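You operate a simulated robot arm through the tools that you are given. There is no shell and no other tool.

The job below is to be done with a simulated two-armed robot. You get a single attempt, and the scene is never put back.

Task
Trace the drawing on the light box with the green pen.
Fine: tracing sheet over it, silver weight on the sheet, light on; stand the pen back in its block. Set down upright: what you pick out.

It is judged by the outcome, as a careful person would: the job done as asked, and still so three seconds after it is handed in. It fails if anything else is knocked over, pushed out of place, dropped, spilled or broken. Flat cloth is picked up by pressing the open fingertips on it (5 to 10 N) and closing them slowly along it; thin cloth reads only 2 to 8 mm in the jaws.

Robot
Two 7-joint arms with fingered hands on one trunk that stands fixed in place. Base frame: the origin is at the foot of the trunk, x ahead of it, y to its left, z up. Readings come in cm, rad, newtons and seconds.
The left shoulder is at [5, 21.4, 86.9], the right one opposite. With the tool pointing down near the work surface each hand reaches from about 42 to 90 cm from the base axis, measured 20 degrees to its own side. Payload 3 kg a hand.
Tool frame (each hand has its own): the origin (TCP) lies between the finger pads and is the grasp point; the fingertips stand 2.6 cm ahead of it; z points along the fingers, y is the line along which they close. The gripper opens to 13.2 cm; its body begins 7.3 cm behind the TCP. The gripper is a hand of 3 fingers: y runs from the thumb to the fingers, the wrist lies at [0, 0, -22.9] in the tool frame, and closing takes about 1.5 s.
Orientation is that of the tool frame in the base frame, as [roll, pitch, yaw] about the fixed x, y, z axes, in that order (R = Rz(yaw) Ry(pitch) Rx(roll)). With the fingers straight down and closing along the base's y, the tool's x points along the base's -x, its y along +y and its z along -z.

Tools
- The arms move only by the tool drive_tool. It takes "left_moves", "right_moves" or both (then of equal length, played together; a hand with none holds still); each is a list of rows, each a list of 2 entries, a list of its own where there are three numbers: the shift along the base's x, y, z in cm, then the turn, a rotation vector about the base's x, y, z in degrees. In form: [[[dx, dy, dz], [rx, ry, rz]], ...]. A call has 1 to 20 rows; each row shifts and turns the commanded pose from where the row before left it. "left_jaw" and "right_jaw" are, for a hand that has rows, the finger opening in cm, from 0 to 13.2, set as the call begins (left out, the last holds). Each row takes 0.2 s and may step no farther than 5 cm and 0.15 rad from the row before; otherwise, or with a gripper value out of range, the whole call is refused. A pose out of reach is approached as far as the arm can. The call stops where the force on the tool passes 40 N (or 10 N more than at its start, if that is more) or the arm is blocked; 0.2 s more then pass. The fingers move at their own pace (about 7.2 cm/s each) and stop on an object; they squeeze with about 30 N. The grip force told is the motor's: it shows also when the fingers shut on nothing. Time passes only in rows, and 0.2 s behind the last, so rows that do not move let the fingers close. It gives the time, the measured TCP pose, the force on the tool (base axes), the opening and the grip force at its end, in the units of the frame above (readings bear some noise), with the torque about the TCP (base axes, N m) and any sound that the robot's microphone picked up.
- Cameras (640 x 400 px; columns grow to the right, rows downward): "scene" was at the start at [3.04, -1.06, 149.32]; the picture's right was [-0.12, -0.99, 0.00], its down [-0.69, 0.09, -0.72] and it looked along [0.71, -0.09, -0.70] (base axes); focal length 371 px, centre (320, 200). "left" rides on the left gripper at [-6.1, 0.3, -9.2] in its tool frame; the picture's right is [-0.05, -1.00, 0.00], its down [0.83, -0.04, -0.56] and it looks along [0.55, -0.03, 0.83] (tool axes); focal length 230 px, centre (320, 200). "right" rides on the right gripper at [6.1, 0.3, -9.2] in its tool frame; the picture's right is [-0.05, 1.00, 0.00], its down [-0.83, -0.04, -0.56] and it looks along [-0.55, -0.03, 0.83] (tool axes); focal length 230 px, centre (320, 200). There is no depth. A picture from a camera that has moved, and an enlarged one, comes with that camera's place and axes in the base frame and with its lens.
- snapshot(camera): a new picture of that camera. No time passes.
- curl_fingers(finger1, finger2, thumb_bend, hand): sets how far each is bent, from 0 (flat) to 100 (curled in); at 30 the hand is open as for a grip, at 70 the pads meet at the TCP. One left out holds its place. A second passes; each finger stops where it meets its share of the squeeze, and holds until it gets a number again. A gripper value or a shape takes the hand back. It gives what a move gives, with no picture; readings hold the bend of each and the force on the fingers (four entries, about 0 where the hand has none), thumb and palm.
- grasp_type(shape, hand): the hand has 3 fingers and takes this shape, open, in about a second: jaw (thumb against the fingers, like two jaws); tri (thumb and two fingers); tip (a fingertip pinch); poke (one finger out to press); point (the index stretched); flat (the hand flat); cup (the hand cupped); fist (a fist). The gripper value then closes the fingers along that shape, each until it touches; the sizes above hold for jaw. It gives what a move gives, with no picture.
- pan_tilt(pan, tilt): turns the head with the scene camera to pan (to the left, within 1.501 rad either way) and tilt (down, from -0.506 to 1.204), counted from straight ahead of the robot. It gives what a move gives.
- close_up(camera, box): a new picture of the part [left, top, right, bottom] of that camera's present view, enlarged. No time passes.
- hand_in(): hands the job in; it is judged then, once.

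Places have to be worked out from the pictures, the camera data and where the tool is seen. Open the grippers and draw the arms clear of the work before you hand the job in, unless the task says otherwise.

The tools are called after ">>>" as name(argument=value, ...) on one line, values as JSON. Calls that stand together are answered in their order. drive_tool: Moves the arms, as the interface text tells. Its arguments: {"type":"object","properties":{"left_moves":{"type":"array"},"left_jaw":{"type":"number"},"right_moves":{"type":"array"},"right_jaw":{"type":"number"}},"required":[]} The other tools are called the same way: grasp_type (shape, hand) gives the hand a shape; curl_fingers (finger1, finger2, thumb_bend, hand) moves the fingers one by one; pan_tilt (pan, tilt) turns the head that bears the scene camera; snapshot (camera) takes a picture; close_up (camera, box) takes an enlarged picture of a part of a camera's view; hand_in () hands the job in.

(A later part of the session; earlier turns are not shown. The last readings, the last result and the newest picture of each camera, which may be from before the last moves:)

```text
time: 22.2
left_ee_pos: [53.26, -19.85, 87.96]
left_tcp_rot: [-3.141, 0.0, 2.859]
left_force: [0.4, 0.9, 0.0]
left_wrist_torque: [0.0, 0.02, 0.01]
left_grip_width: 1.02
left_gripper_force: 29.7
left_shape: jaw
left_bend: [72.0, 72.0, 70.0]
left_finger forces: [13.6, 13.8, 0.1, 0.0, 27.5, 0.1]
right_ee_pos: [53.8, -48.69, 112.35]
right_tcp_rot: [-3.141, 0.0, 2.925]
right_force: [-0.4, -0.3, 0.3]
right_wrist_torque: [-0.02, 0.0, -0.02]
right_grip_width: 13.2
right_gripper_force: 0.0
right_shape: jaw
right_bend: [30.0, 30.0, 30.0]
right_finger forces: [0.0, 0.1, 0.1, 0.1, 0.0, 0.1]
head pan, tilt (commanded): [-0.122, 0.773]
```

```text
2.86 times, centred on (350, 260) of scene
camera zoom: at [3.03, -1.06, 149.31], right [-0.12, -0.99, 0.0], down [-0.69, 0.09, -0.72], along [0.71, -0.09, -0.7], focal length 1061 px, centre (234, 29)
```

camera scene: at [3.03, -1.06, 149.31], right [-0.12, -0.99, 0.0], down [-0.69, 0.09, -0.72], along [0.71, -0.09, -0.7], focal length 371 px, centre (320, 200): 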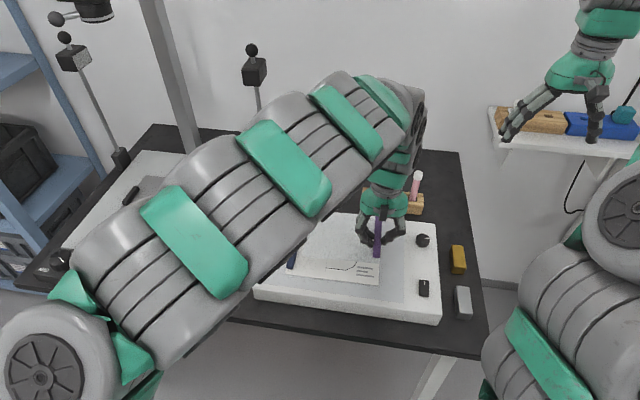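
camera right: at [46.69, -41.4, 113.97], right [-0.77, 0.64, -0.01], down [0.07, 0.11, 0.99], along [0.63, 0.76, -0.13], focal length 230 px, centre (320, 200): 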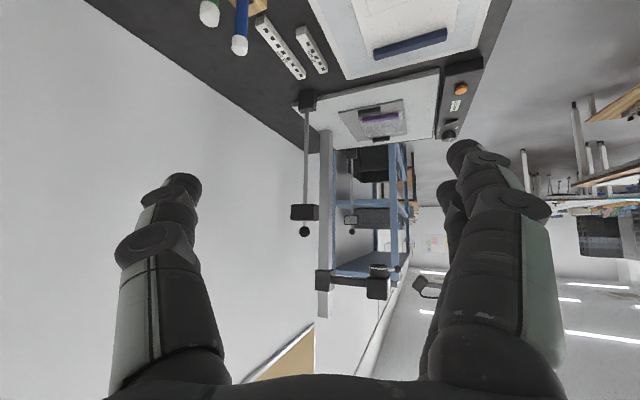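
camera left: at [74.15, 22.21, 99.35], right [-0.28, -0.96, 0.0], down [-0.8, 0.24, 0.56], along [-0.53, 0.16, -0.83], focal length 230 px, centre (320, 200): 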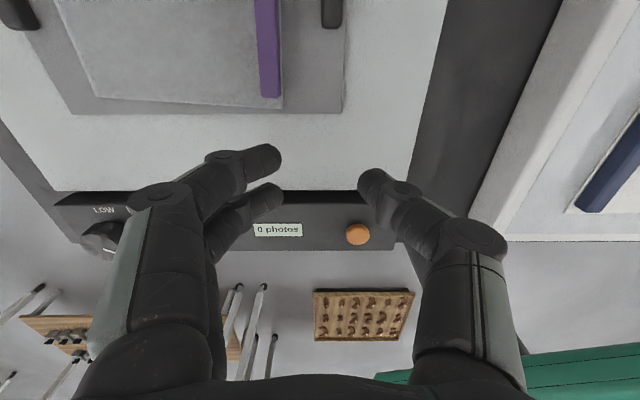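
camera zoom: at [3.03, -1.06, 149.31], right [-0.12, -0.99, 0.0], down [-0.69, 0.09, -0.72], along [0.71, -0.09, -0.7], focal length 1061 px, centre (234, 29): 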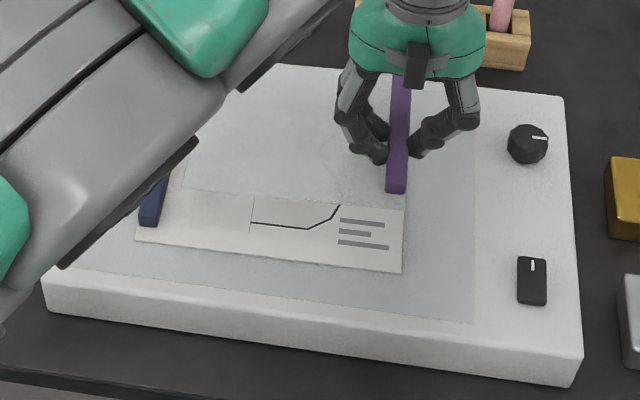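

The sheet hovers over the drawing, its near-right corner close to where I predicted. I zoom in to check its edge alignment against the paper.

>>> close_up(camera="scene", box=[280, 215, 400, 290])

>>> snapshot(camera="left")

```text
5.33 times, centred on (340, 252) of scene
camera zoom: at [3.03, -1.06, 149.31], right [-0.12, -0.99, 0.0], down [-0.69, 0.09, -0.72], along [0.71, -0.09, -0.7], focal length 1980 px, centre (213, -80)
```

zoom: 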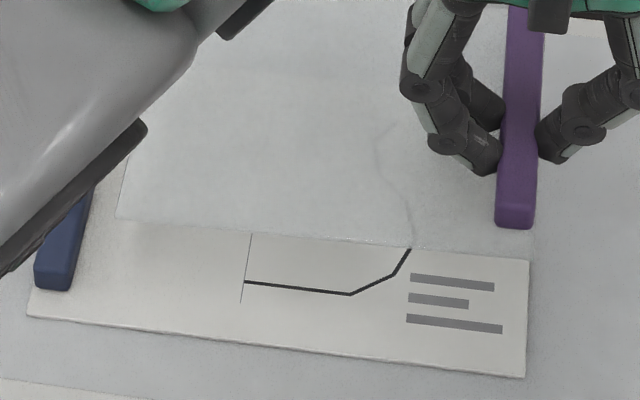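

```text
taken
camera left: at [59.28, -21.25, 97.25], right [-0.23, -0.97, 0.0], down [-0.81, 0.19, 0.55], along [-0.54, 0.13, -0.83], focal length 230 px, centre (320, 200)
```

left: 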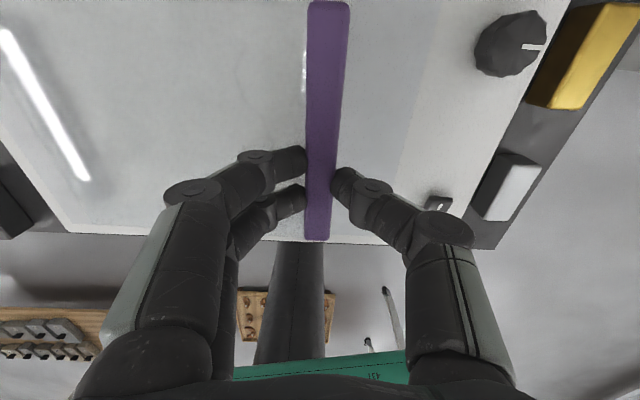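

The prediction fits: corners are within about 3 mm of where I expect them. I lower the sheet to z=83 and look again.

>>> drive_tool(left_moves=[[[0, 0, -1.2], [0, 0, 0]], [[0, 0, -1.2], [0, 0, 0]], [[0, 0, -1.2], [0, 0, 0]], [[0, 0, -1.2], [0, 0, 0]], [[0, 0, 0], [0, 0, 0]]])

>>> close_up(camera="scene", box=[280, 205, 400, 290])

```text
time: 23.4
left_ee_pos: [53.35, -20.09, 83.14]
left_tcp_rot: [-3.141, -0.001, 2.86]
left_force: [0.3, -0.3, -0.7]
left_wrist_torque: [-0.02, 0.01, 0.03]
left_grip_width: 1.04
left_gripper_force: 30.0
left_shape: jaw
left_bend: [72.0, 72.0, 70.0]
left_finger forces: [13.7, 13.8, 0.0, 0.1, 27.6, 0.1]
right_ee_pos: [53.67, -48.81, 112.34]
right_tcp_rot: [-3.141, 0.001, 2.923]
right_force: [-0.4, 0.4, 0.3]
right_wrist_torque: [0.01, -0.03, 0.03]
right_grip_width: 13.18
right_gripper_force: 0.1
right_shape: jaw
right_bend: [30.0, 30.0, 30.0]
right_finger forces: [0.0, 0.0, 0.1, 0.0, 0.0, 0.1]
head pan, tilt (commanded): [-0.122, 0.773]
```

```text
4.71 times, centred on (340, 248) of scene
camera zoom: at [3.04, -1.06, 149.31], right [-0.12, -0.99, 0.0], down [-0.69, 0.09, -0.72], along [0.71, -0.09, -0.7], focal length 1747 px, centre (226, -24)
```

zoom: 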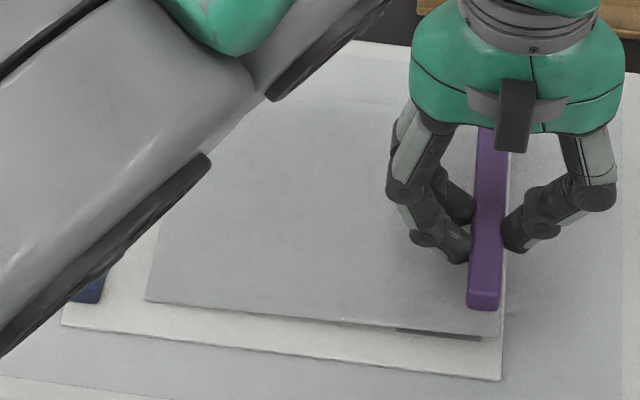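

The sheet is about 2 cm above the paper with its near-right corner at (48.0, -19.6), as planned. I correct the yaw by -1° and lower it further to z=81.6.

>>> drive_tool(left_moves=[[[0, 0.1, -0.5], [0, 0, -1]], [[0, 0, -0.5], [0, 0, 0]], [[0, 0, -0.5], [0, 0, 0]]])

>>> close_up(camera="scene", box=[280, 205, 400, 290])

```text
time: 24.2
left_ee_pos: [53.28, -19.98, 82.13]
left_tcp_rot: [-3.139, 0.003, 2.842]
left_force: [-5.2, 4.8, 20.5]
left_wrist_torque: [0.13, 0.07, 0.02]
left_grip_width: 1.31
left_gripper_force: 30.0
left_shape: jaw
left_bend: [73.0, 73.0, 71.0]
left_finger forces: [17.5, 17.1, 0.0, 0.0, 33.0, 0.0]
right_ee_pos: [53.77, -48.75, 112.42]
right_tcp_rot: [-3.141, 0.0, 2.925]
right_force: [0.2, -0.6, -0.2]
right_wrist_torque: [0.01, -0.02, 0.0]
right_grip_width: 13.2
right_gripper_force: 0.0
right_shape: jaw
right_bend: [30.0, 30.0, 30.0]
right_finger forces: [0.1, 0.1, 0.0, 0.1, 0.0, 0.0]
head pan, tilt (commanded): [-0.122, 0.773]
stopped in row 3 (left hand): the force on the tool passed its limit at 48 N (the readings are from after the stop); the commanded pose is now the measured one
```

```text
4.71 times, centred on (340, 248) of scene
camera zoom: at [3.01, -1.05, 149.31], right [-0.12, -0.99, 0.0], down [-0.69, 0.09, -0.72], along [0.71, -0.09, -0.7], focal length 1747 px, centre (226, -24)
```

zoom: 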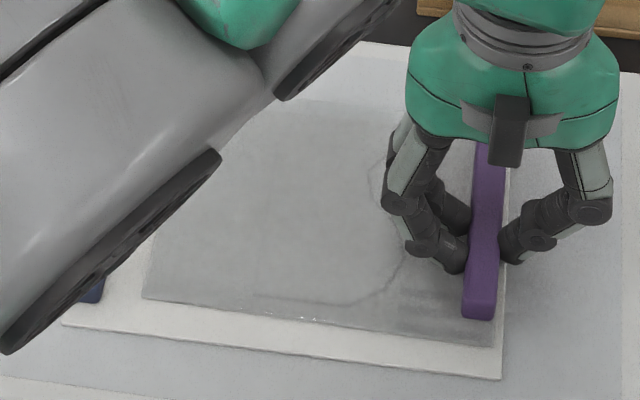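

The sheet has touched down on the drawing (the line now shows faintly through it), with 20 N pressing. I ease up 0.2 cm to relieve the force before letting go.

>>> drive_tool(left_moves=[[[0, 0, 0.2], [0, 0, 0]], [[0, 0, 0], [0, 0, 0]]])

>>> close_up(camera="scene", box=[280, 205, 400, 290])

```text
time: 24.8
left_ee_pos: [53.29, -19.76, 82.21]
left_tcp_rot: [3.141, 0.003, 2.84]
left_force: [-2.6, 0.5, 6.6]
left_wrist_torque: [0.05, 0.0, 0.05]
left_grip_width: 1.27
left_gripper_force: 30.2
left_shape: jaw
left_bend: [73.0, 73.0, 71.0]
left_finger forces: [15.6, 15.3, 0.0, 0.0, 30.4, 0.1]
right_ee_pos: [53.76, -48.81, 112.45]
right_tcp_rot: [3.141, -0.001, 2.922]
right_force: [-0.7, -0.7, -0.1]
right_wrist_torque: [0.01, 0.0, -0.02]
right_grip_width: 13.17
right_gripper_force: 0.1
right_shape: jaw
right_bend: [30.0, 30.0, 30.0]
right_finger forces: [0.1, 0.0, 0.0, 0.0, 0.1, 0.1]
head pan, tilt (commanded): [-0.122, 0.773]
```

```text
4.71 times, centred on (340, 248) of scene
camera zoom: at [3.03, -1.05, 149.31], right [-0.12, -0.99, 0.0], down [-0.69, 0.09, -0.72], along [0.71, -0.09, -0.7], focal length 1747 px, centre (226, -24)
```

zoom: 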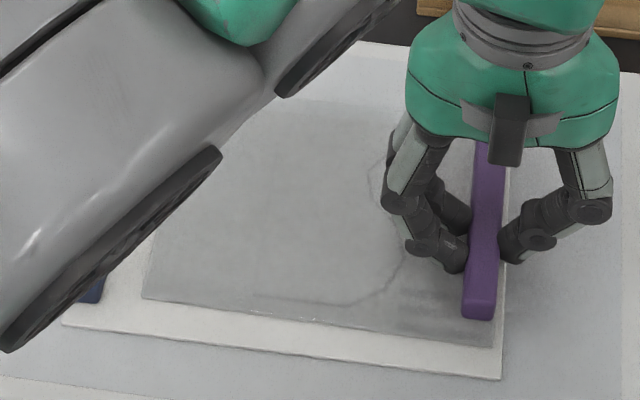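

The sheet lies flat over the drawing and the paper has not moved. I open the left fingers slightly and lift straight up.

>>> drive_tool(left_moves=[[[0, 0, 0.1], [0, 0, 0]], [[0, 0, 0], [0, 0, 0]], [[0, 0, 0], [0, 0, 0]], [[0, 0, 0], [0, 0, 0]]], left_jaw=4)

>>> drive_tool(left_moves=[[[0, 0, 1], [0, 0, 0]], [[0, 0, 1.5], [0, 0, 0]], [[0, 0, 3], [0, 0, 0]], [[0, 0, 4], [0, 0, 0]], [[0, 0, 4], [0, 0, 0]]])

>>> close_up(camera="scene", box=[260, 195, 480, 330])

```text
time: 25.8
left_ee_pos: [53.21, -19.86, 82.36]
left_tcp_rot: [-3.14, 0.003, 2.842]
left_force: [0.4, -0.8, 0.2]
left_wrist_torque: [-0.02, -0.03, 0.0]
left_grip_width: 3.97
left_gripper_force: 0.1
left_shape: jaw
left_bend: [74.0, 74.0, 70.0]
left_finger forces: [0.0, 0.0, 0.1, 0.1, 0.0, 0.1]
right_ee_pos: [53.68, -48.73, 112.43]
right_tcp_rot: [3.142, 0.0, 2.922]
right_force: [0.1, -0.4, -0.7]
right_wrist_torque: [0.02, -0.01, 0.01]
right_grip_width: 13.21
right_gripper_force: 0.0
right_shape: jaw
right_bend: [30.0, 30.0, 30.0]
right_finger forces: [0.0, 0.0, 0.1, 0.0, 0.0, 0.0]
head pan, tilt (commanded): [-0.122, 0.773]
```

```text
time: 27.0
left_ee_pos: [53.39, -20.02, 95.92]
left_tcp_rot: [-3.14, 0.004, 2.844]
left_force: [-0.4, -0.6, -0.3]
left_wrist_torque: [0.0, 0.01, -0.01]
left_grip_width: 3.98
left_gripper_force: 0.0
left_shape: jaw
left_bend: [74.0, 74.0, 70.0]
left_finger forces: [0.0, 0.0, 0.1, 0.1, 0.0, 0.0]
right_ee_pos: [53.81, -48.74, 112.35]
right_tcp_rot: [3.14, 0.0, 2.923]
right_force: [0.0, 0.2, 0.1]
right_wrist_torque: [0.01, -0.01, -0.03]
right_grip_width: 13.2
right_gripper_force: 0.1
right_shape: jaw
right_bend: [30.0, 30.0, 30.0]
right_finger forces: [0.0, 0.0, 0.0, 0.0, 0.0, 0.1]
head pan, tilt (commanded): [-0.122, 0.773]
```

```text
2.91 times, centred on (370, 262) of scene
camera zoom: at [3.03, -1.06, 149.31], right [-0.12, -0.99, 0.0], down [-0.69, 0.09, -0.72], along [0.71, -0.09, -0.7], focal length 1080 px, centre (174, 18)
```

zoom: 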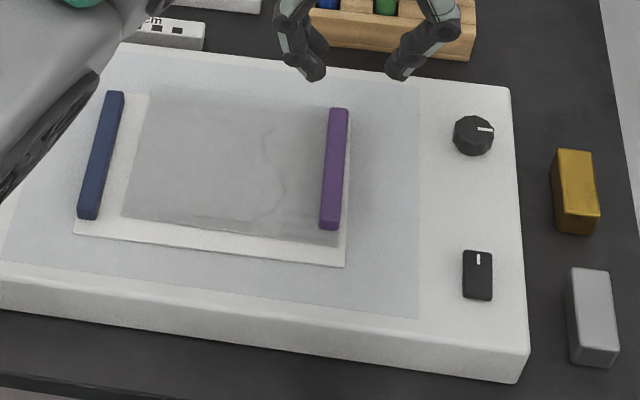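

The sheet is in place: the drawing shows faintly through it, the purple bar on the right and free room left of the axis for the weight. I draw the left hand back to the left, out of the way.

>>> drive_tool(left_moves=[[[0, 0, 4], [0, 0, 0]], [[0, 4.5, 1], [0, 0, 0]], [[0, 4.5, 0], [0, 0, 0]], [[0, 4.5, 0], [0, 0, 0]], [[0, 4.5, 0], [0, 0, 0]], [[0, 4.5, 0], [0, 0, 0]], [[0, 4.5, 0], [0, 0, 0]], [[0, 4.5, 0], [0, 0, 0]], [[0, 4.5, 0], [0, 0, 0]], [[0, 4.5, 0], [0, 0, 0]], [[0, 4.5, 0], [0, 0, 0]]])

>>> snapshot(camera="scene")

>>> close_up(camera="scene", box=[400, 220, 490, 330])

>>> close_up(camera="scene", box=[280, 210, 400, 300])

```text
time: 29.4
left_ee_pos: [53.28, 25.04, 100.94]
left_tcp_rot: [-3.14, 0.005, 2.84]
left_force: [0.0, 0.0, -0.5]
left_wrist_torque: [0.0, -0.01, -0.01]
left_grip_width: 3.98
left_gripper_force: 0.0
left_shape: jaw
left_bend: [74.0, 74.0, 70.0]
left_finger forces: [0.0, 0.1, 0.0, 0.0, 0.1, 0.0]
right_ee_pos: [53.74, -48.72, 112.42]
right_tcp_rot: [3.141, 0.0, 2.922]
right_force: [0.0, 0.7, -0.1]
right_wrist_torque: [0.04, -0.04, 0.05]
right_grip_width: 13.19
right_gripper_force: 0.1
right_shape: jaw
right_bend: [30.0, 30.0, 30.0]
right_finger forces: [0.0, 0.1, 0.0, 0.0, 0.0, 0.1]
head pan, tilt (commanded): [-0.122, 0.773]
```

```text
taken
camera scene: at [3.03, -1.06, 149.31], right [-0.12, -0.99, 0.0], down [-0.69, 0.09, -0.72], along [0.71, -0.09, -0.7], focal length 371 px, centre (320, 200)
```

scene: 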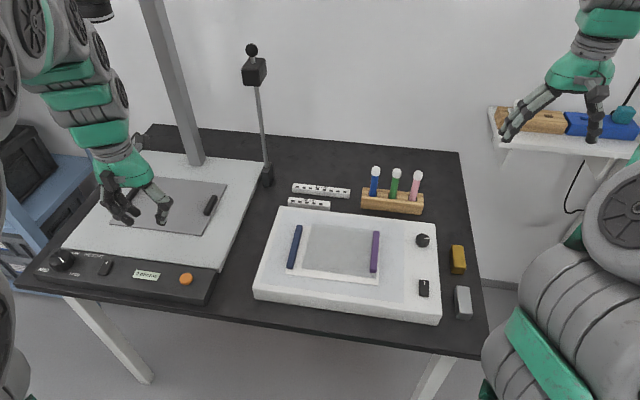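

```text
3.64 times, centred on (445, 275) of scene
camera zoom: at [3.03, -1.06, 149.31], right [-0.12, -0.99, 0.0], down [-0.69, 0.09, -0.72], along [0.71, -0.09, -0.7], focal length 1350 px, centre (-134, -73)
```

zoom: 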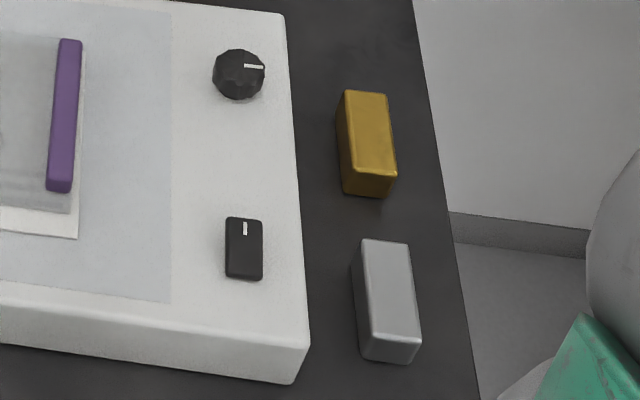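

```text
4.44 times, centred on (340, 255) of scene
camera zoom: at [3.03, -1.06, 149.31], right [-0.12, -0.99, 0.0], down [-0.69, 0.09, -0.72], along [0.71, -0.09, -0.7], focal length 1650 px, centre (231, -44)
```

zoom: 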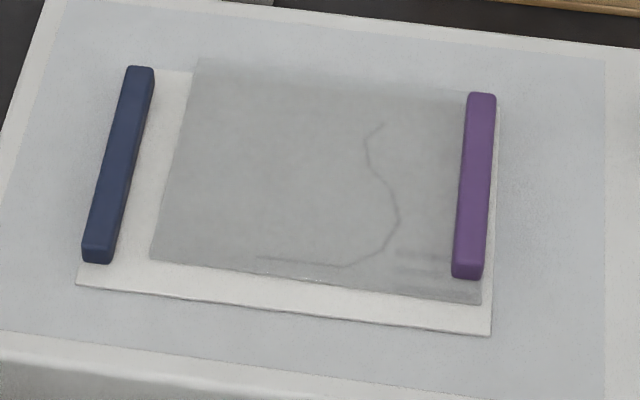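

The weight (about 6.4 x 2.9 cm) lies close beside the light box, so I will grip it along its length, front and back. I bring the right hand over it at about (41.9, -37.7), turning +85° so it closes along the weight's length.

>>> drive_tool(right_moves=[[[-1.07, 1.0, -1.5], [0, 0, 7.75]], [[-1.07, 1.0, -1.5], [0, 0, 7.75]], [[-1.07, 1.0, -1.5], [0, 0, 7.75]], [[-1.07, 1.0, -1.5], [0, 0, 7.75]], [[-1.07, 1.0, -1.5], [0, 0, 7.75]], [[-1.07, 1.0, -1.5], [0, 0, 7.75]], [[-1.07, 1.0, -1.5], [0, 0, 7.75]], [[-1.07, 1.0, -1.5], [0, 0, 7.75]], [[-1.07, 1.0, -1.5], [0, 0, 7.75]], [[-1.07, 1.0, -1.5], [0, 0, 7.75]], [[-1.07, 1.0, -1.5], [0, 0, 7.75]]], right_jaw=9)

>>> snapshot(camera="right")

>>> snapshot(camera="scene")

```text
time: 31.8
left_ee_pos: [53.34, 24.97, 100.8]
left_tcp_rot: [-3.14, 0.001, 2.841]
left_force: [-1.0, 0.2, -1.3]
left_wrist_torque: [-0.05, 0.02, -0.01]
left_grip_width: 3.99
left_gripper_force: 0.1
left_shape: jaw
left_bend: [74.0, 74.0, 70.0]
left_finger forces: [0.0, 0.0, 0.0, 0.1, 0.1, 0.0]
right_ee_pos: [42.0, -37.75, 95.91]
right_tcp_rot: [-3.139, -0.002, -1.87]
right_force: [-0.2, 0.1, -0.9]
right_wrist_torque: [0.03, -0.02, -0.02]
right_grip_width: 9.02
right_gripper_force: 0.0
right_shape: jaw
right_bend: [68.0, 68.0, 65.0]
right_finger forces: [0.0, 0.1, 0.1, 0.0, 0.0, 0.1]
head pan, tilt (commanded): [-0.122, 0.773]
```

```text
taken
camera right: at [39.96, -43.61, 105.26], right [-0.94, 0.34, 0.0], down [0.29, 0.78, 0.56], along [0.19, 0.52, -0.83], focal length 230 px, centre (320, 200)
```

right: 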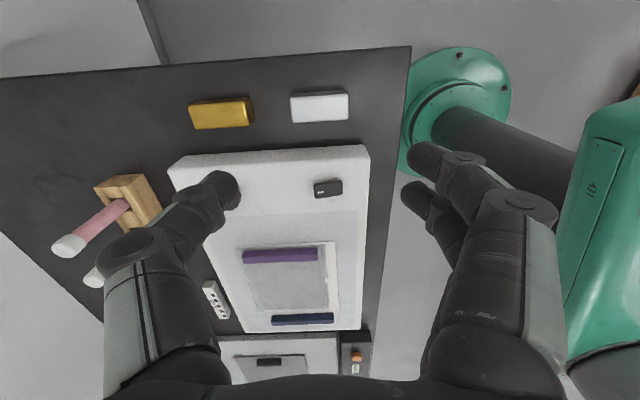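

```text
taken
camera scene: at [3.04, -1.06, 149.31], right [-0.12, -0.99, 0.0], down [-0.69, 0.09, -0.72], along [0.71, -0.09, -0.7], focal length 371 px, centre (320, 200)
```

scene: 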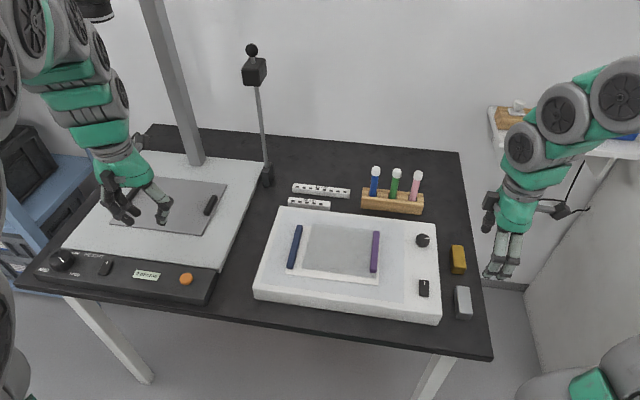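

The right hand is over the weight in the turned orientation. I zoom the right camera on the silver weight and the light box corner to triangulate their heights.

>>> close_up(camera="right", box=[240, 70, 400, 170])

>>> close_up(camera="scene", box=[430, 270, 490, 330])

```text
4.00 times, centred on (320, 120) of right
camera zoom: at [39.96, -43.61, 105.26], right [-0.94, 0.34, 0.0], down [0.29, 0.78, 0.56], along [0.19, 0.52, -0.83], focal length 920 px, centre (320, 520)
```

zoom: 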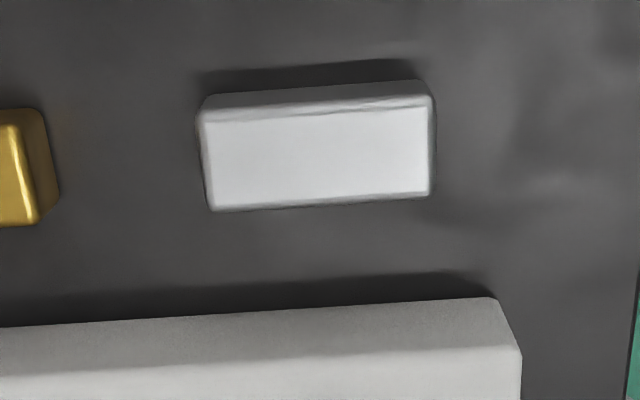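

```text
6.67 times, centred on (460, 300) of scene
camera zoom: at [3.04, -1.06, 149.31], right [-0.12, -0.99, 0.0], down [-0.69, 0.09, -0.72], along [0.71, -0.09, -0.7], focal length 2475 px, centre (-613, -467)
```

zoom: 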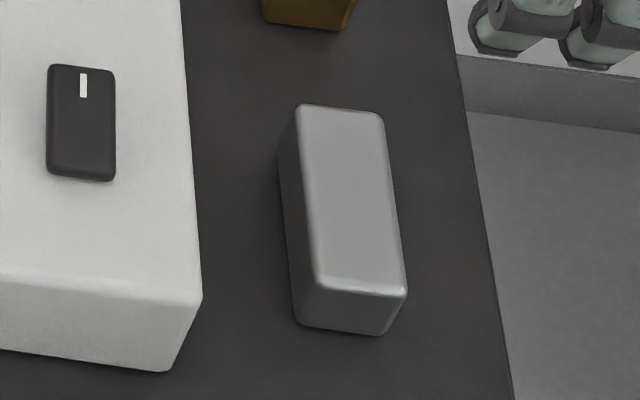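

The weight's top is at about z=76.9, centred at (41.95, -37.85) and turned about -17°, and the table is near z=74. The hand is aligned, so I go down to z=82 and check clearance.

>>> drive_tool(right_moves=[[[0, -0.1, -3.5], [0, 0, 0]], [[0, 0, -3.5], [0, 0, 0]], [[0, 0, -3.5], [0, 0, 0]], [[0, 0, -3.4], [0, 0, 0]]])

>>> close_up(camera="right", box=[160, 40, 480, 240])

>>> close_up(camera="scene", box=[420, 220, 530, 330])

```text
time: 32.8
left_ee_pos: [53.35, 25.12, 100.82]
left_tcp_rot: [-3.141, 0.004, 2.84]
left_force: [0.0, 1.6, 0.5]
left_wrist_torque: [-0.03, 0.0, 0.0]
left_grip_width: 4.0
left_gripper_force: 0.1
left_shape: jaw
left_bend: [74.0, 74.0, 70.0]
left_finger forces: [0.1, 0.0, 0.0, 0.0, 0.0, 0.0]
right_ee_pos: [41.97, -37.81, 82.19]
right_tcp_rot: [-3.14, -0.001, -1.873]
right_force: [-0.7, 0.3, 0.4]
right_wrist_torque: [0.04, 0.02, 0.0]
right_grip_width: 9.03
right_gripper_force: 0.1
right_shape: jaw
right_bend: [68.0, 68.0, 65.0]
right_finger forces: [0.0, 0.0, 0.0, 0.0, 0.0, 0.0]
head pan, tilt (commanded): [-0.122, 0.773]
```

```text
2.00 times, centred on (320, 140) of right
camera zoom: at [39.92, -43.71, 91.51], right [-0.94, 0.35, 0.0], down [0.29, 0.78, 0.56], along [0.19, 0.52, -0.83], focal length 460 px, centre (320, 320)
```

zoom: 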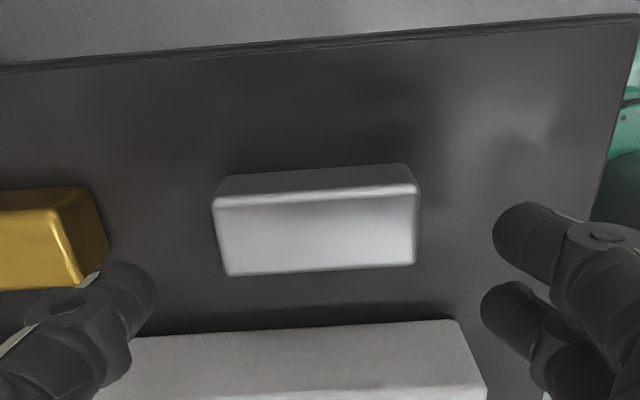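

```text
3.64 times, centred on (475, 275) of scene
camera zoom: at [3.04, -1.06, 149.31], right [-0.12, -0.99, 0.0], down [-0.69, 0.09, -0.72], along [0.71, -0.09, -0.7], focal length 1350 px, centre (-244, -73)
```

zoom: 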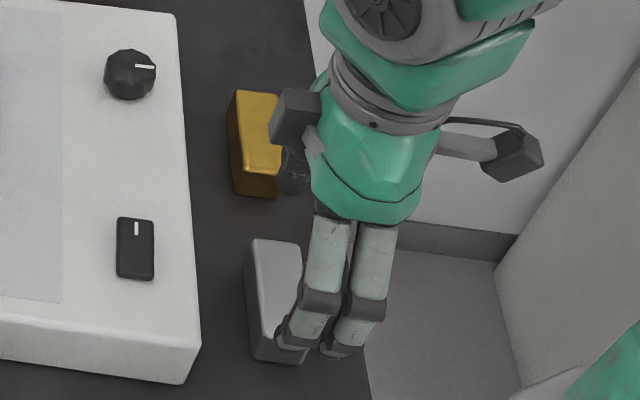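

The weight is centred under the hand; the thumb comes down between it and the gold weight, so I narrow to 8.2 cm, shift 0.3 cm toward the near side, and descend to z=79 first.

>>> drive_tool(right_moves=[[[-0.29, 0.09, 0], [0, 0, 0]], [[0, 0, -1], [0, 0, 0]], [[0, 0, -1], [0, 0, 0]], [[0, 0, -1], [0, 0, 0]]], right_jaw=8.2)

>>> close_up(camera="right", box=[160, 40, 480, 240])

>>> close_up(camera="scene", box=[420, 240, 510, 330])

```text
time: 33.8
left_ee_pos: [53.3, 25.03, 100.87]
left_tcp_rot: [-3.138, 0.003, 2.842]
left_force: [0.1, -0.1, 0.0]
left_wrist_torque: [0.0, -0.02, -0.02]
left_grip_width: 3.97
left_gripper_force: 0.0
left_shape: jaw
left_bend: [74.0, 74.0, 70.0]
left_finger forces: [0.0, 0.0, 0.0, 0.0, 0.0, 0.0]
right_ee_pos: [41.65, -37.83, 79.07]
right_tcp_rot: [3.14, 0.0, -1.872]
right_force: [-0.4, 0.4, 0.1]
right_wrist_torque: [0.01, -0.01, -0.01]
right_grip_width: 8.23
right_gripper_force: 0.1
right_shape: jaw
right_bend: [71.0, 71.0, 69.0]
right_finger forces: [0.1, 0.0, 0.1, 0.1, 0.0, 0.1]
head pan, tilt (commanded): [-0.122, 0.773]
```

```text
2.00 times, centred on (320, 140) of right
camera zoom: at [39.67, -43.65, 88.46], right [-0.94, 0.35, 0.0], down [0.29, 0.78, 0.56], along [0.19, 0.52, -0.83], focal length 460 px, centre (320, 320)
```

zoom: 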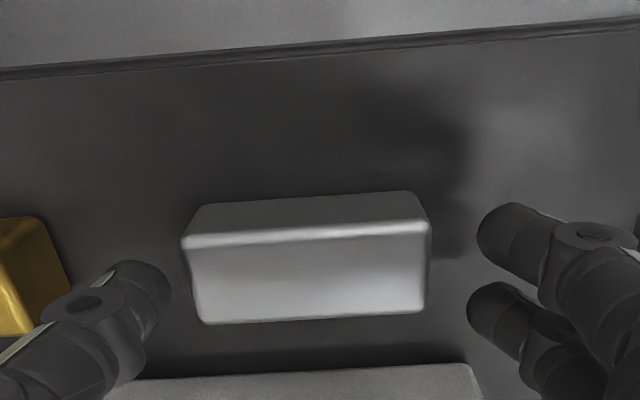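

```text
4.44 times, centred on (465, 285) of scene
camera zoom: at [3.04, -1.06, 149.31], right [-0.12, -0.99, 0.0], down [-0.69, 0.09, -0.72], along [0.71, -0.09, -0.7], focal length 1650 px, centre (-324, -178)
```

zoom: 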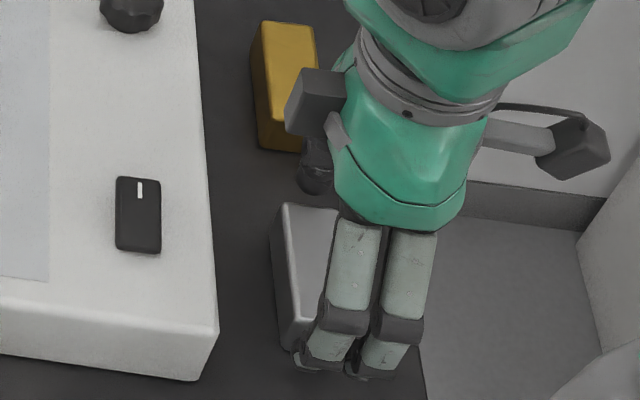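

Clear on both sides. I go down to z=77.3 slowly while watching for table contact.

>>> drive_tool(right_moves=[[[0, 0, -0.6], [0, 0, 0]], [[0, 0, -0.6], [0, 0, 0]], [[0, 0, -0.5], [0, 0, 0]], [[0, 0, 0], [0, 0, 0]]])

>>> close_up(camera="right", box=[160, 40, 480, 240])

```text
time: 34.8
left_ee_pos: [53.15, 24.92, 100.98]
left_tcp_rot: [-3.14, 0.004, 2.841]
left_force: [0.6, 0.1, 0.4]
left_wrist_torque: [0.01, 0.0, -0.01]
left_grip_width: 4.01
left_gripper_force: 0.0
left_shape: jaw
left_bend: [74.0, 74.0, 70.0]
left_finger forces: [0.1, 0.1, 0.0, 0.0, 0.1, 0.1]
right_ee_pos: [41.72, -37.88, 77.34]
right_tcp_rot: [-3.141, -0.001, -1.874]
right_force: [-0.3, 0.8, -0.6]
right_wrist_torque: [0.03, -0.01, 0.04]
right_grip_width: 8.26
right_gripper_force: 0.1
right_shape: jaw
right_bend: [71.0, 71.0, 69.0]
right_finger forces: [0.0, 0.0, 0.0, 0.0, 0.1, 0.0]
head pan, tilt (commanded): [-0.122, 0.773]
```

```text
2.00 times, centred on (320, 140) of right
camera zoom: at [39.63, -43.68, 86.64], right [-0.94, 0.35, 0.0], down [0.29, 0.78, 0.55], along [0.19, 0.52, -0.83], focal length 460 px, centre (320, 320)
```

zoom: 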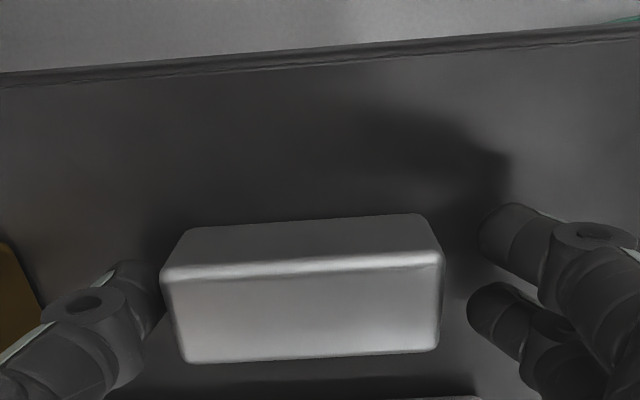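

No contact yet and the weight is between the fingers. I close on it.

>>> drive_tool(right_moves=[[[0, 0, 0], [0, 0, 0]], [[0, 0, 0], [0, 0, 0]], [[0, 0, 0], [0, 0, 0]], [[0, 0, 0], [0, 0, 0]], [[0, 0, 0], [0, 0, 0]]], right_jaw=5.5)

>>> close_up(camera="right", box=[160, 40, 480, 240])

```text
time: 36.0
left_ee_pos: [53.32, 25.0, 100.82]
left_tcp_rot: [-3.141, 0.004, 2.843]
left_force: [-1.3, -0.3, -0.5]
left_wrist_torque: [0.01, 0.01, -0.01]
left_grip_width: 3.96
left_gripper_force: 0.0
left_shape: jaw
left_bend: [74.0, 74.0, 70.0]
left_finger forces: [0.0, 0.2, 0.0, 0.0, 0.1, 0.1]
right_ee_pos: [41.69, -37.84, 77.31]
right_tcp_rot: [-3.141, -0.001, -1.871]
right_force: [-1.1, -0.2, -0.3]
right_wrist_torque: [-0.01, 0.06, -0.02]
right_grip_width: 6.33
right_gripper_force: 29.7
right_shape: jaw
right_bend: [73.0, 73.0, 70.0]
right_finger forces: [13.7, 13.6, 0.0, 0.0, 27.2, 0.0]
head pan, tilt (commanded): [-0.122, 0.773]
```

```text
2.00 times, centred on (320, 140) of right
camera zoom: at [39.64, -43.67, 86.64], right [-0.94, 0.35, 0.0], down [0.29, 0.78, 0.56], along [0.19, 0.52, -0.83], focal length 460 px, centre (320, 320)
```

zoom: 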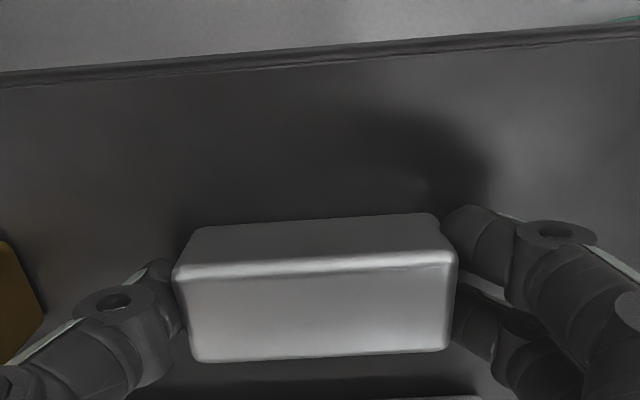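

The weight is held firmly (30 N, 6.3 cm). I lift it to z=88 and carry it over the free left part of the sheet at about (60.2, -7.0).

>>> drive_tool(right_moves=[[[0, 0, 1.2], [0, 0, 0]], [[0, 0, 2.5], [0, 0, 0]], [[0, 0, 3.5], [0, 0, 0]], [[0, 0, 3.5], [0, 0, 0]], [[2.31, 3.85, 0], [0, 0, 0]], [[2.31, 3.85, 0], [0, 0, 0]], [[2.31, 3.85, 0], [0, 0, 0]], [[2.31, 3.85, 0], [0, 0, 0]], [[2.31, 3.85, 0], [0, 0, 0.5]], [[2.31, 3.85, 0], [0, 0, 0.5]], [[2.31, 3.85, 0], [0, 0, 0.5]], [[2.31, 3.85, 0], [0, 0, 0]], [[0, 0, 0], [0, 0, 0]]])

>>> close_up(camera="scene", box=[240, 170, 420, 300])

>>> snapshot(camera="right")

```text
time: 38.8
left_ee_pos: [53.2, 24.89, 100.81]
left_tcp_rot: [-3.14, 0.003, 2.843]
left_force: [-0.7, -0.6, -0.2]
left_wrist_torque: [0.04, 0.0, -0.03]
left_grip_width: 3.97
left_gripper_force: 0.0
left_shape: jaw
left_bend: [74.0, 74.0, 70.0]
left_finger forces: [0.1, 0.0, 0.0, 0.0, 0.0, 0.1]
right_ee_pos: [60.07, -7.04, 88.07]
right_tcp_rot: [3.141, 0.0, -1.846]
right_force: [-0.8, 0.7, -3.0]
right_wrist_torque: [0.02, -0.02, 0.0]
right_grip_width: 6.34
right_gripper_force: 29.7
right_shape: jaw
right_bend: [73.0, 73.0, 70.0]
right_finger forces: [13.7, 13.7, 0.0, 0.1, 27.2, 0.0]
head pan, tilt (commanded): [-0.122, 0.773]
```

```text
3.08 times, centred on (330, 235) of scene
camera zoom: at [3.04, -1.05, 149.31], right [-0.12, -0.99, 0.0], down [-0.69, 0.09, -0.72], along [0.71, -0.09, -0.7], focal length 1142 px, centre (289, 92)
```

zoom: 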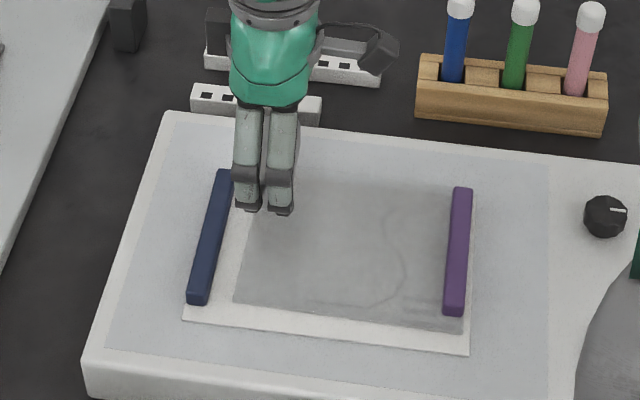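

```text
taken
camera right: at [58.17, -12.93, 97.39], right [-0.95, 0.32, 0.0], down [0.27, 0.79, 0.55], along [0.18, 0.53, -0.83], focal length 230 px, centre (320, 200)
```

right: 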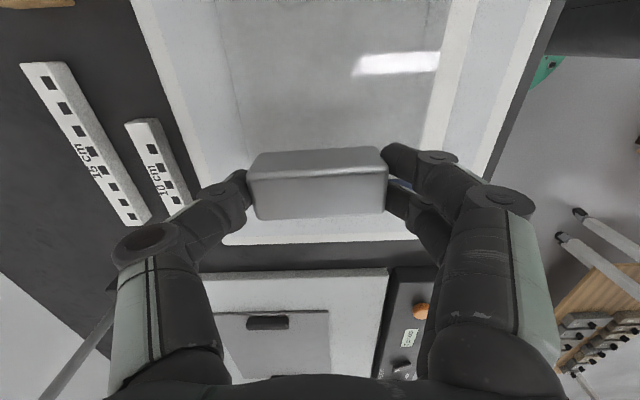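

The weight (about 3 N) is over the left part of the sheet. I lower to z=83.5 and check where it will land.

>>> drive_tool(right_moves=[[[0, 0, -1.5], [0, 0, 0]], [[0, 0, -1.5], [0, 0, 0]], [[0, 0, -1.5], [0, 0, 0]], [[0, 0, 0], [0, 0, 0]]])

>>> close_up(camera="scene", box=[270, 190, 400, 290])

>>> snapshot(camera="right")

```text
time: 39.8
left_ee_pos: [53.13, 25.03, 100.92]
left_tcp_rot: [-3.139, 0.004, 2.842]
left_force: [0.2, -0.6, 0.0]
left_wrist_torque: [0.04, 0.03, 0.0]
left_grip_width: 3.98
left_gripper_force: 0.1
left_shape: jaw
left_bend: [74.0, 74.0, 70.0]
left_finger forces: [0.0, 0.0, 0.0, 0.0, 0.0, 0.0]
right_ee_pos: [60.21, -6.96, 83.47]
right_tcp_rot: [-3.142, 0.0, -1.848]
right_force: [-0.7, 0.4, -3.9]
right_wrist_torque: [-0.02, 0.01, -0.02]
right_grip_width: 6.34
right_gripper_force: 30.2
right_shape: jaw
right_bend: [73.0, 73.0, 70.0]
right_finger forces: [13.7, 13.7, 0.1, 0.1, 27.3, 0.1]
head pan, tilt (commanded): [-0.122, 0.773]
```

```text
4.00 times, centred on (335, 240) of scene
camera zoom: at [3.04, -1.06, 149.31], right [-0.12, -0.99, 0.0], down [-0.69, 0.09, -0.72], along [0.71, -0.09, -0.7], focal length 1485 px, centre (260, 40)
```

zoom: 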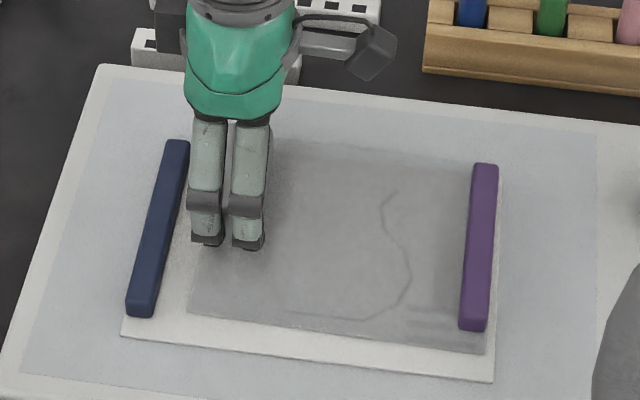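

```text
taken
camera right: at [58.19, -12.88, 92.86], right [-0.95, 0.32, 0.0], down [0.27, 0.79, 0.56], along [0.18, 0.53, -0.83], focal length 230 px, centre (320, 200)
```

right: 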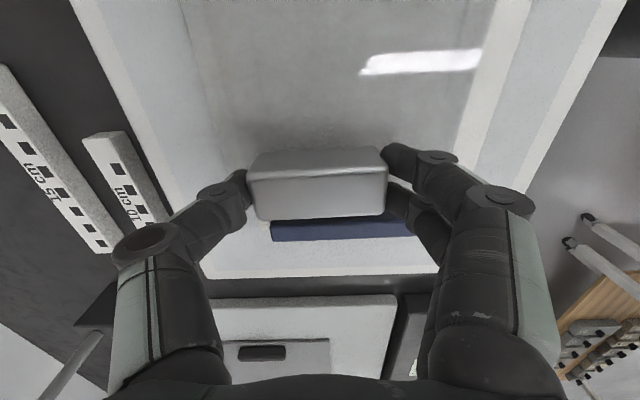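

The weight is aligned with the sheet, but the near fingers come close to the blue bar, so I shift 0.5 cm toward the axis and lower slowly until contact.

>>> drive_tool(right_moves=[[[-0.13, -0.48, 0], [0, 0, 0]], [[0, 0, -0.4], [0, 0, 0]], [[0, 0, -0.4], [0, 0, 0]], [[0, 0, -0.3], [0, 0, 0]], [[0, 0, 0], [0, 0, 0]]])

>>> close_up(camera="scene", box=[270, 190, 400, 290])

```text
time: 40.9
left_ee_pos: [53.17, 24.87, 100.89]
left_tcp_rot: [-3.139, 0.002, 2.843]
left_force: [-0.6, 0.2, 1.3]
left_wrist_torque: [0.01, -0.03, -0.03]
left_grip_width: 4.0
left_gripper_force: 0.0
left_shape: jaw
left_bend: [74.0, 74.0, 70.0]
left_finger forces: [0.0, 0.0, 0.1, 0.0, 0.0, 0.0]
right_ee_pos: [60.21, -7.51, 82.59]
right_tcp_rot: [-3.135, 0.002, -1.847]
right_force: [-4.1, -2.0, 24.9]
right_wrist_torque: [0.0, 0.3, 0.04]
right_grip_width: 6.35
right_gripper_force: 30.4
right_shape: jaw
right_bend: [74.0, 74.0, 71.0]
right_finger forces: [17.3, 17.4, 0.0, 0.1, 30.3, 0.0]
head pan, tilt (commanded): [-0.122, 0.773]
stopped in row 5 (right hand): the force on the tool passed its limit at 43 N (the readings are from after the stop); the commanded pose is now the measured one
```

```text
4.00 times, centred on (335, 240) of scene
camera zoom: at [3.0, -1.06, 149.31], right [-0.12, -0.99, 0.0], down [-0.69, 0.09, -0.72], along [0.71, -0.09, -0.7], focal length 1485 px, centre (260, 40)
```

zoom: 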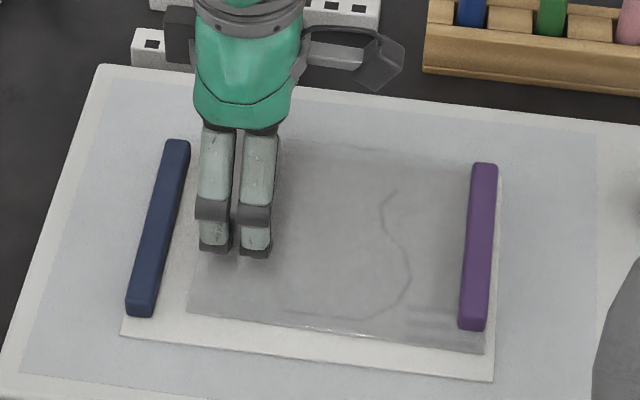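

The weight has touched down with 25 N. I ease up a little and then open the fingers.

>>> drive_tool(right_moves=[[[0, 0, 0.15], [0, 0, 0]], [[0, 0, 0], [0, 0, 0]]])

>>> drive_tool(right_moves=[[[0, 0, 0.1], [0, 0, 0]], [[0, 0, 0], [0, 0, 0]], [[0, 0, 0], [0, 0, 0]], [[0, 0, 0], [0, 0, 0]]], right_jaw=8.4)

>>> drive_tool(right_moves=[[[0, 0, 1], [0, 0, 0]], [[0, 0, 2], [0, 0, 0]], [[0, 0, 4], [0, 0, 0]], [[0, 0, 4.5], [0, 0, 0]], [[0, 0, 4.5], [0, 0, 0]]])

>>> close_up(camera="scene", box=[270, 190, 400, 290])

```text
time: 41.5
left_ee_pos: [53.27, 25.01, 100.91]
left_tcp_rot: [-3.139, 0.005, 2.841]
left_force: [0.0, 0.3, 0.5]
left_wrist_torque: [0.0, 0.01, -0.01]
left_grip_width: 3.97
left_gripper_force: 0.1
left_shape: jaw
left_bend: [74.0, 74.0, 70.0]
left_finger forces: [0.0, 0.0, 0.1, 0.0, 0.0, 0.0]
right_ee_pos: [60.14, -7.49, 82.69]
right_tcp_rot: [-3.137, 0.002, -1.847]
right_force: [-2.1, -3.2, 16.8]
right_wrist_torque: [-0.05, 0.13, 0.03]
right_grip_width: 6.37
right_gripper_force: 30.0
right_shape: jaw
right_bend: [74.0, 74.0, 71.0]
right_finger forces: [16.3, 16.3, 0.0, 0.0, 31.4, 0.0]
head pan, tilt (commanded): [-0.122, 0.773]
```

```text
time: 42.5
left_ee_pos: [53.18, 24.99, 100.97]
left_tcp_rot: [-3.141, 0.001, 2.839]
left_force: [-0.3, 0.6, 0.6]
left_wrist_torque: [0.0, 0.01, 0.01]
left_grip_width: 3.98
left_gripper_force: 0.1
left_shape: jaw
left_bend: [74.0, 74.0, 70.0]
left_finger forces: [0.0, 0.0, 0.0, 0.1, 0.0, 0.0]
right_ee_pos: [60.19, -7.42, 82.72]
right_tcp_rot: [-3.139, 0.003, -1.847]
right_force: [0.2, 0.1, 0.7]
right_wrist_torque: [0.02, -0.01, 0.03]
right_grip_width: 8.37
right_gripper_force: 0.2
right_shape: jaw
right_bend: [71.0, 71.0, 69.0]
right_finger forces: [0.0, 0.0, 0.0, 0.0, 0.1, 0.0]
head pan, tilt (commanded): [-0.122, 0.773]
```

```text
time: 43.6
left_ee_pos: [53.26, 25.02, 100.89]
left_tcp_rot: [-3.14, 0.004, 2.839]
left_force: [0.4, 0.0, -0.2]
left_wrist_torque: [0.0, 0.02, -0.03]
left_grip_width: 3.98
left_gripper_force: 0.1
left_shape: jaw
left_bend: [74.0, 74.0, 70.0]
left_finger forces: [0.0, 0.1, 0.0, 0.1, 0.1, 0.0]
right_ee_pos: [60.09, -7.46, 98.88]
right_tcp_rot: [-3.138, 0.002, -1.847]
right_force: [0.4, -0.3, -0.4]
right_wrist_torque: [0.0, 0.01, 0.03]
right_grip_width: 8.37
right_gripper_force: 0.1
right_shape: jaw
right_bend: [71.0, 71.0, 69.0]
right_finger forces: [0.0, 0.1, 0.1, 0.1, 0.1, 0.1]
head pan, tilt (commanded): [-0.122, 0.773]
```

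```text
4.00 times, centred on (335, 240) of scene
camera zoom: at [3.03, -1.06, 149.31], right [-0.12, -0.99, 0.0], down [-0.69, 0.09, -0.72], along [0.71, -0.09, -0.7], focal length 1485 px, centre (260, 40)
```

zoom: 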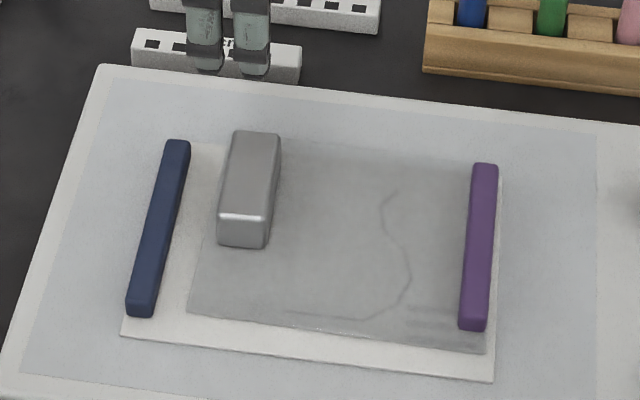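

The weight now sits fully on the sheet, off the drawing. Next is the light, so I look very closely at the light box's rocker switch and the copy stand's similar one.

>>> close_up(camera="scene", box=[412, 274, 436, 302])

>>> close_up(camera="scene", box=[410, 226, 436, 252])

>>> close_up(camera="scene", box=[90, 250, 120, 280])

```text
14.29 times, centred on (424, 288) of scene
camera zoom: at [3.03, -1.06, 149.31], right [-0.12, -0.99, 0.0], down [-0.69, 0.09, -0.72], along [0.71, -0.09, -0.7], focal length 5304 px, centre (-1166, -1057)
```

zoom: 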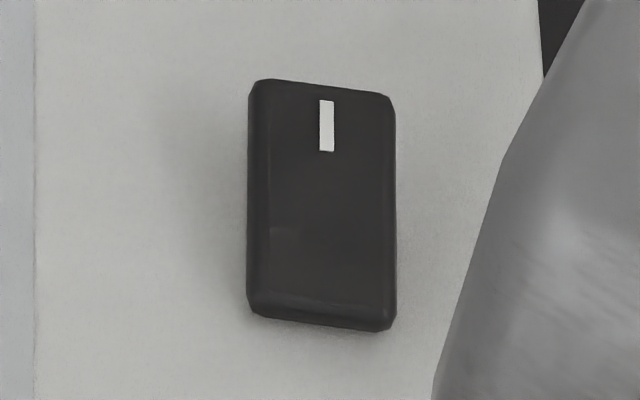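

```text
15.38 times, centred on (423, 239) of scene
camera zoom: at [3.03, -1.06, 149.31], right [-0.12, -0.99, 0.0], down [-0.69, 0.09, -0.72], along [0.71, -0.09, -0.7], focal length 5712 px, centre (-1265, -400)
```

zoom: 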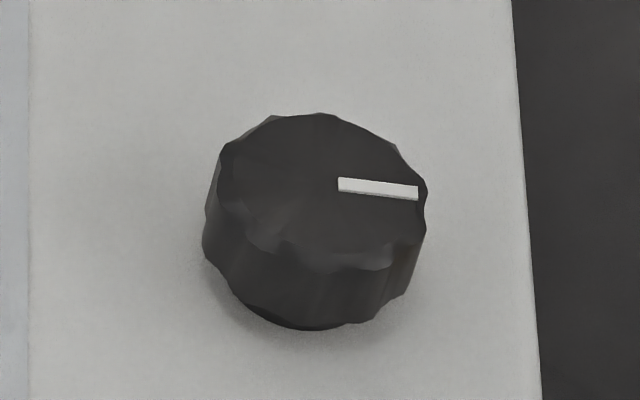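

```text
13.33 times, centred on (105, 265) of scene
camera zoom: at [3.03, -1.06, 149.31], right [-0.12, -0.99, 0.0], down [-0.69, 0.09, -0.72], along [0.71, -0.09, -0.7], focal length 4950 px, centre (3187, -667)
```

zoom: 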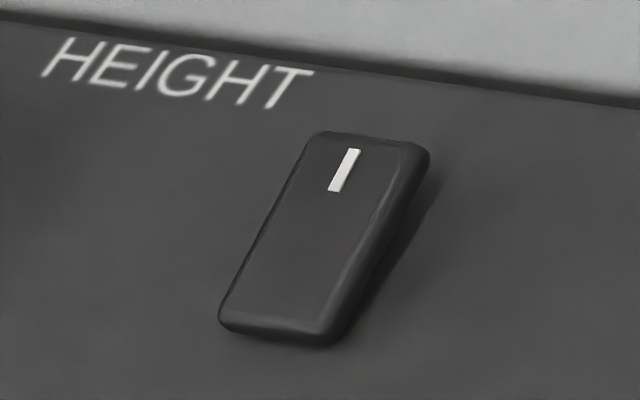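

The rocker's white tick marks its far end, so that is the side to press for "on". I carry the right hand over the rocker and give it the poke shape.

>>> drive_tool(right_moves=[[[-2.4, -3.66, 0], [0, 0, 0]], [[-2.4, -3.66, 0], [0, 0, 0]], [[-2.4, -3.66, 0], [0, 0, 0]], [[-2.4, -3.66, 0], [0, 0, 0]], [[-2.4, -3.66, 0], [0, 0, 0]], [[-2.4, -3.66, -1], [0, 0, 0]]])

>>> grasp_type(shape="poke", hand="right")

>>> snapshot(camera="right")

>>> close_up(camera="scene", box=[360, 160, 540, 330])

```text
time: 45.0
left_ee_pos: [53.27, 24.97, 100.97]
left_tcp_rot: [-3.139, 0.005, 2.842]
left_force: [0.0, 0.1, 0.2]
left_wrist_torque: [0.01, -0.02, 0.0]
left_grip_width: 3.98
left_gripper_force: 0.2
left_shape: jaw
left_bend: [74.0, 74.0, 70.0]
left_finger forces: [0.0, 0.0, 0.0, 0.0, 0.0, 0.0]
right_ee_pos: [45.75, -29.51, 97.69]
right_tcp_rot: [-3.135, 0.001, -1.847]
right_force: [0.2, 0.3, 0.4]
right_wrist_torque: [0.01, 0.0, 0.0]
right_grip_width: 8.36
right_gripper_force: 0.1
right_shape: jaw
right_bend: [71.0, 71.0, 69.0]
right_finger forces: [0.0, 0.0, 0.0, 0.1, 0.0, 0.0]
head pan, tilt (commanded): [-0.122, 0.773]
```

```text
time: 46.0
left_ee_pos: [53.27, 25.07, 101.03]
left_tcp_rot: [-3.139, 0.004, 2.841]
left_force: [0.0, -0.3, 0.2]
left_wrist_torque: [0.0, 0.01, 0.01]
left_grip_width: 3.99
left_gripper_force: 0.1
left_shape: jaw
left_bend: [74.0, 74.0, 70.0]
left_finger forces: [0.1, 0.0, 0.0, 0.0, 0.1, 0.0]
right_ee_pos: [45.79, -29.21, 97.57]
right_tcp_rot: [-3.137, 0.001, -1.847]
right_force: [-0.1, -0.1, -1.1]
right_wrist_torque: [0.0, 0.01, 0.0]
right_grip_width: 0.0
right_gripper_force: 0.1
right_shape: poke
right_bend: [100.0, 100.0, 45.0]
right_finger forces: [0.0, 0.0, 0.1, 0.0, 0.0, 0.0]
head pan, tilt (commanded): [-0.122, 0.773]
```

```text
taken
camera right: at [43.9, -35.29, 106.93], right [-0.95, 0.32, 0.0], down [0.27, 0.79, 0.56], along [0.18, 0.53, -0.83], focal length 230 px, centre (320, 200)
```

right: 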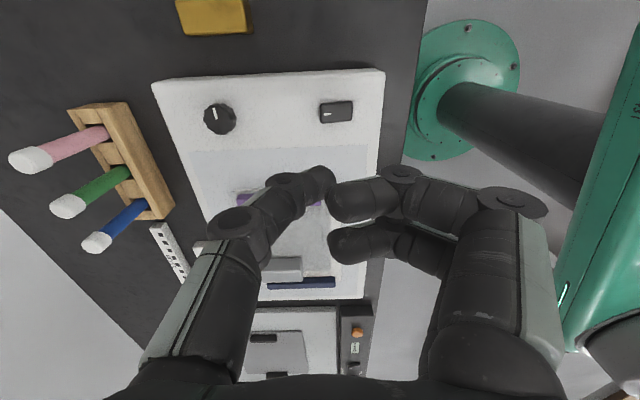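

```text
2.35 times, centred on (450, 245) of scene
camera zoom: at [3.04, -1.06, 149.31], right [-0.12, -0.99, 0.0], down [-0.69, 0.09, -0.72], along [0.71, -0.09, -0.7], focal length 874 px, centre (14, 94)
```

zoom: 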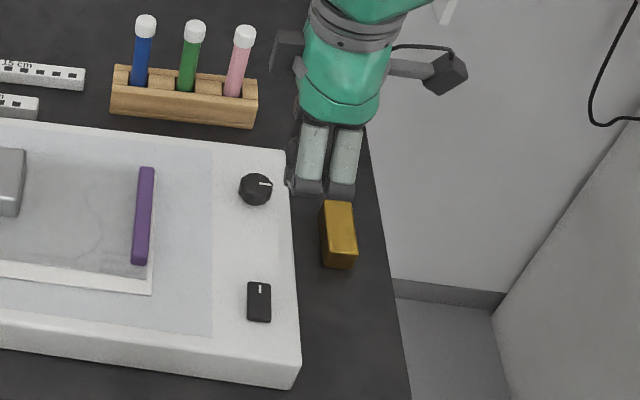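

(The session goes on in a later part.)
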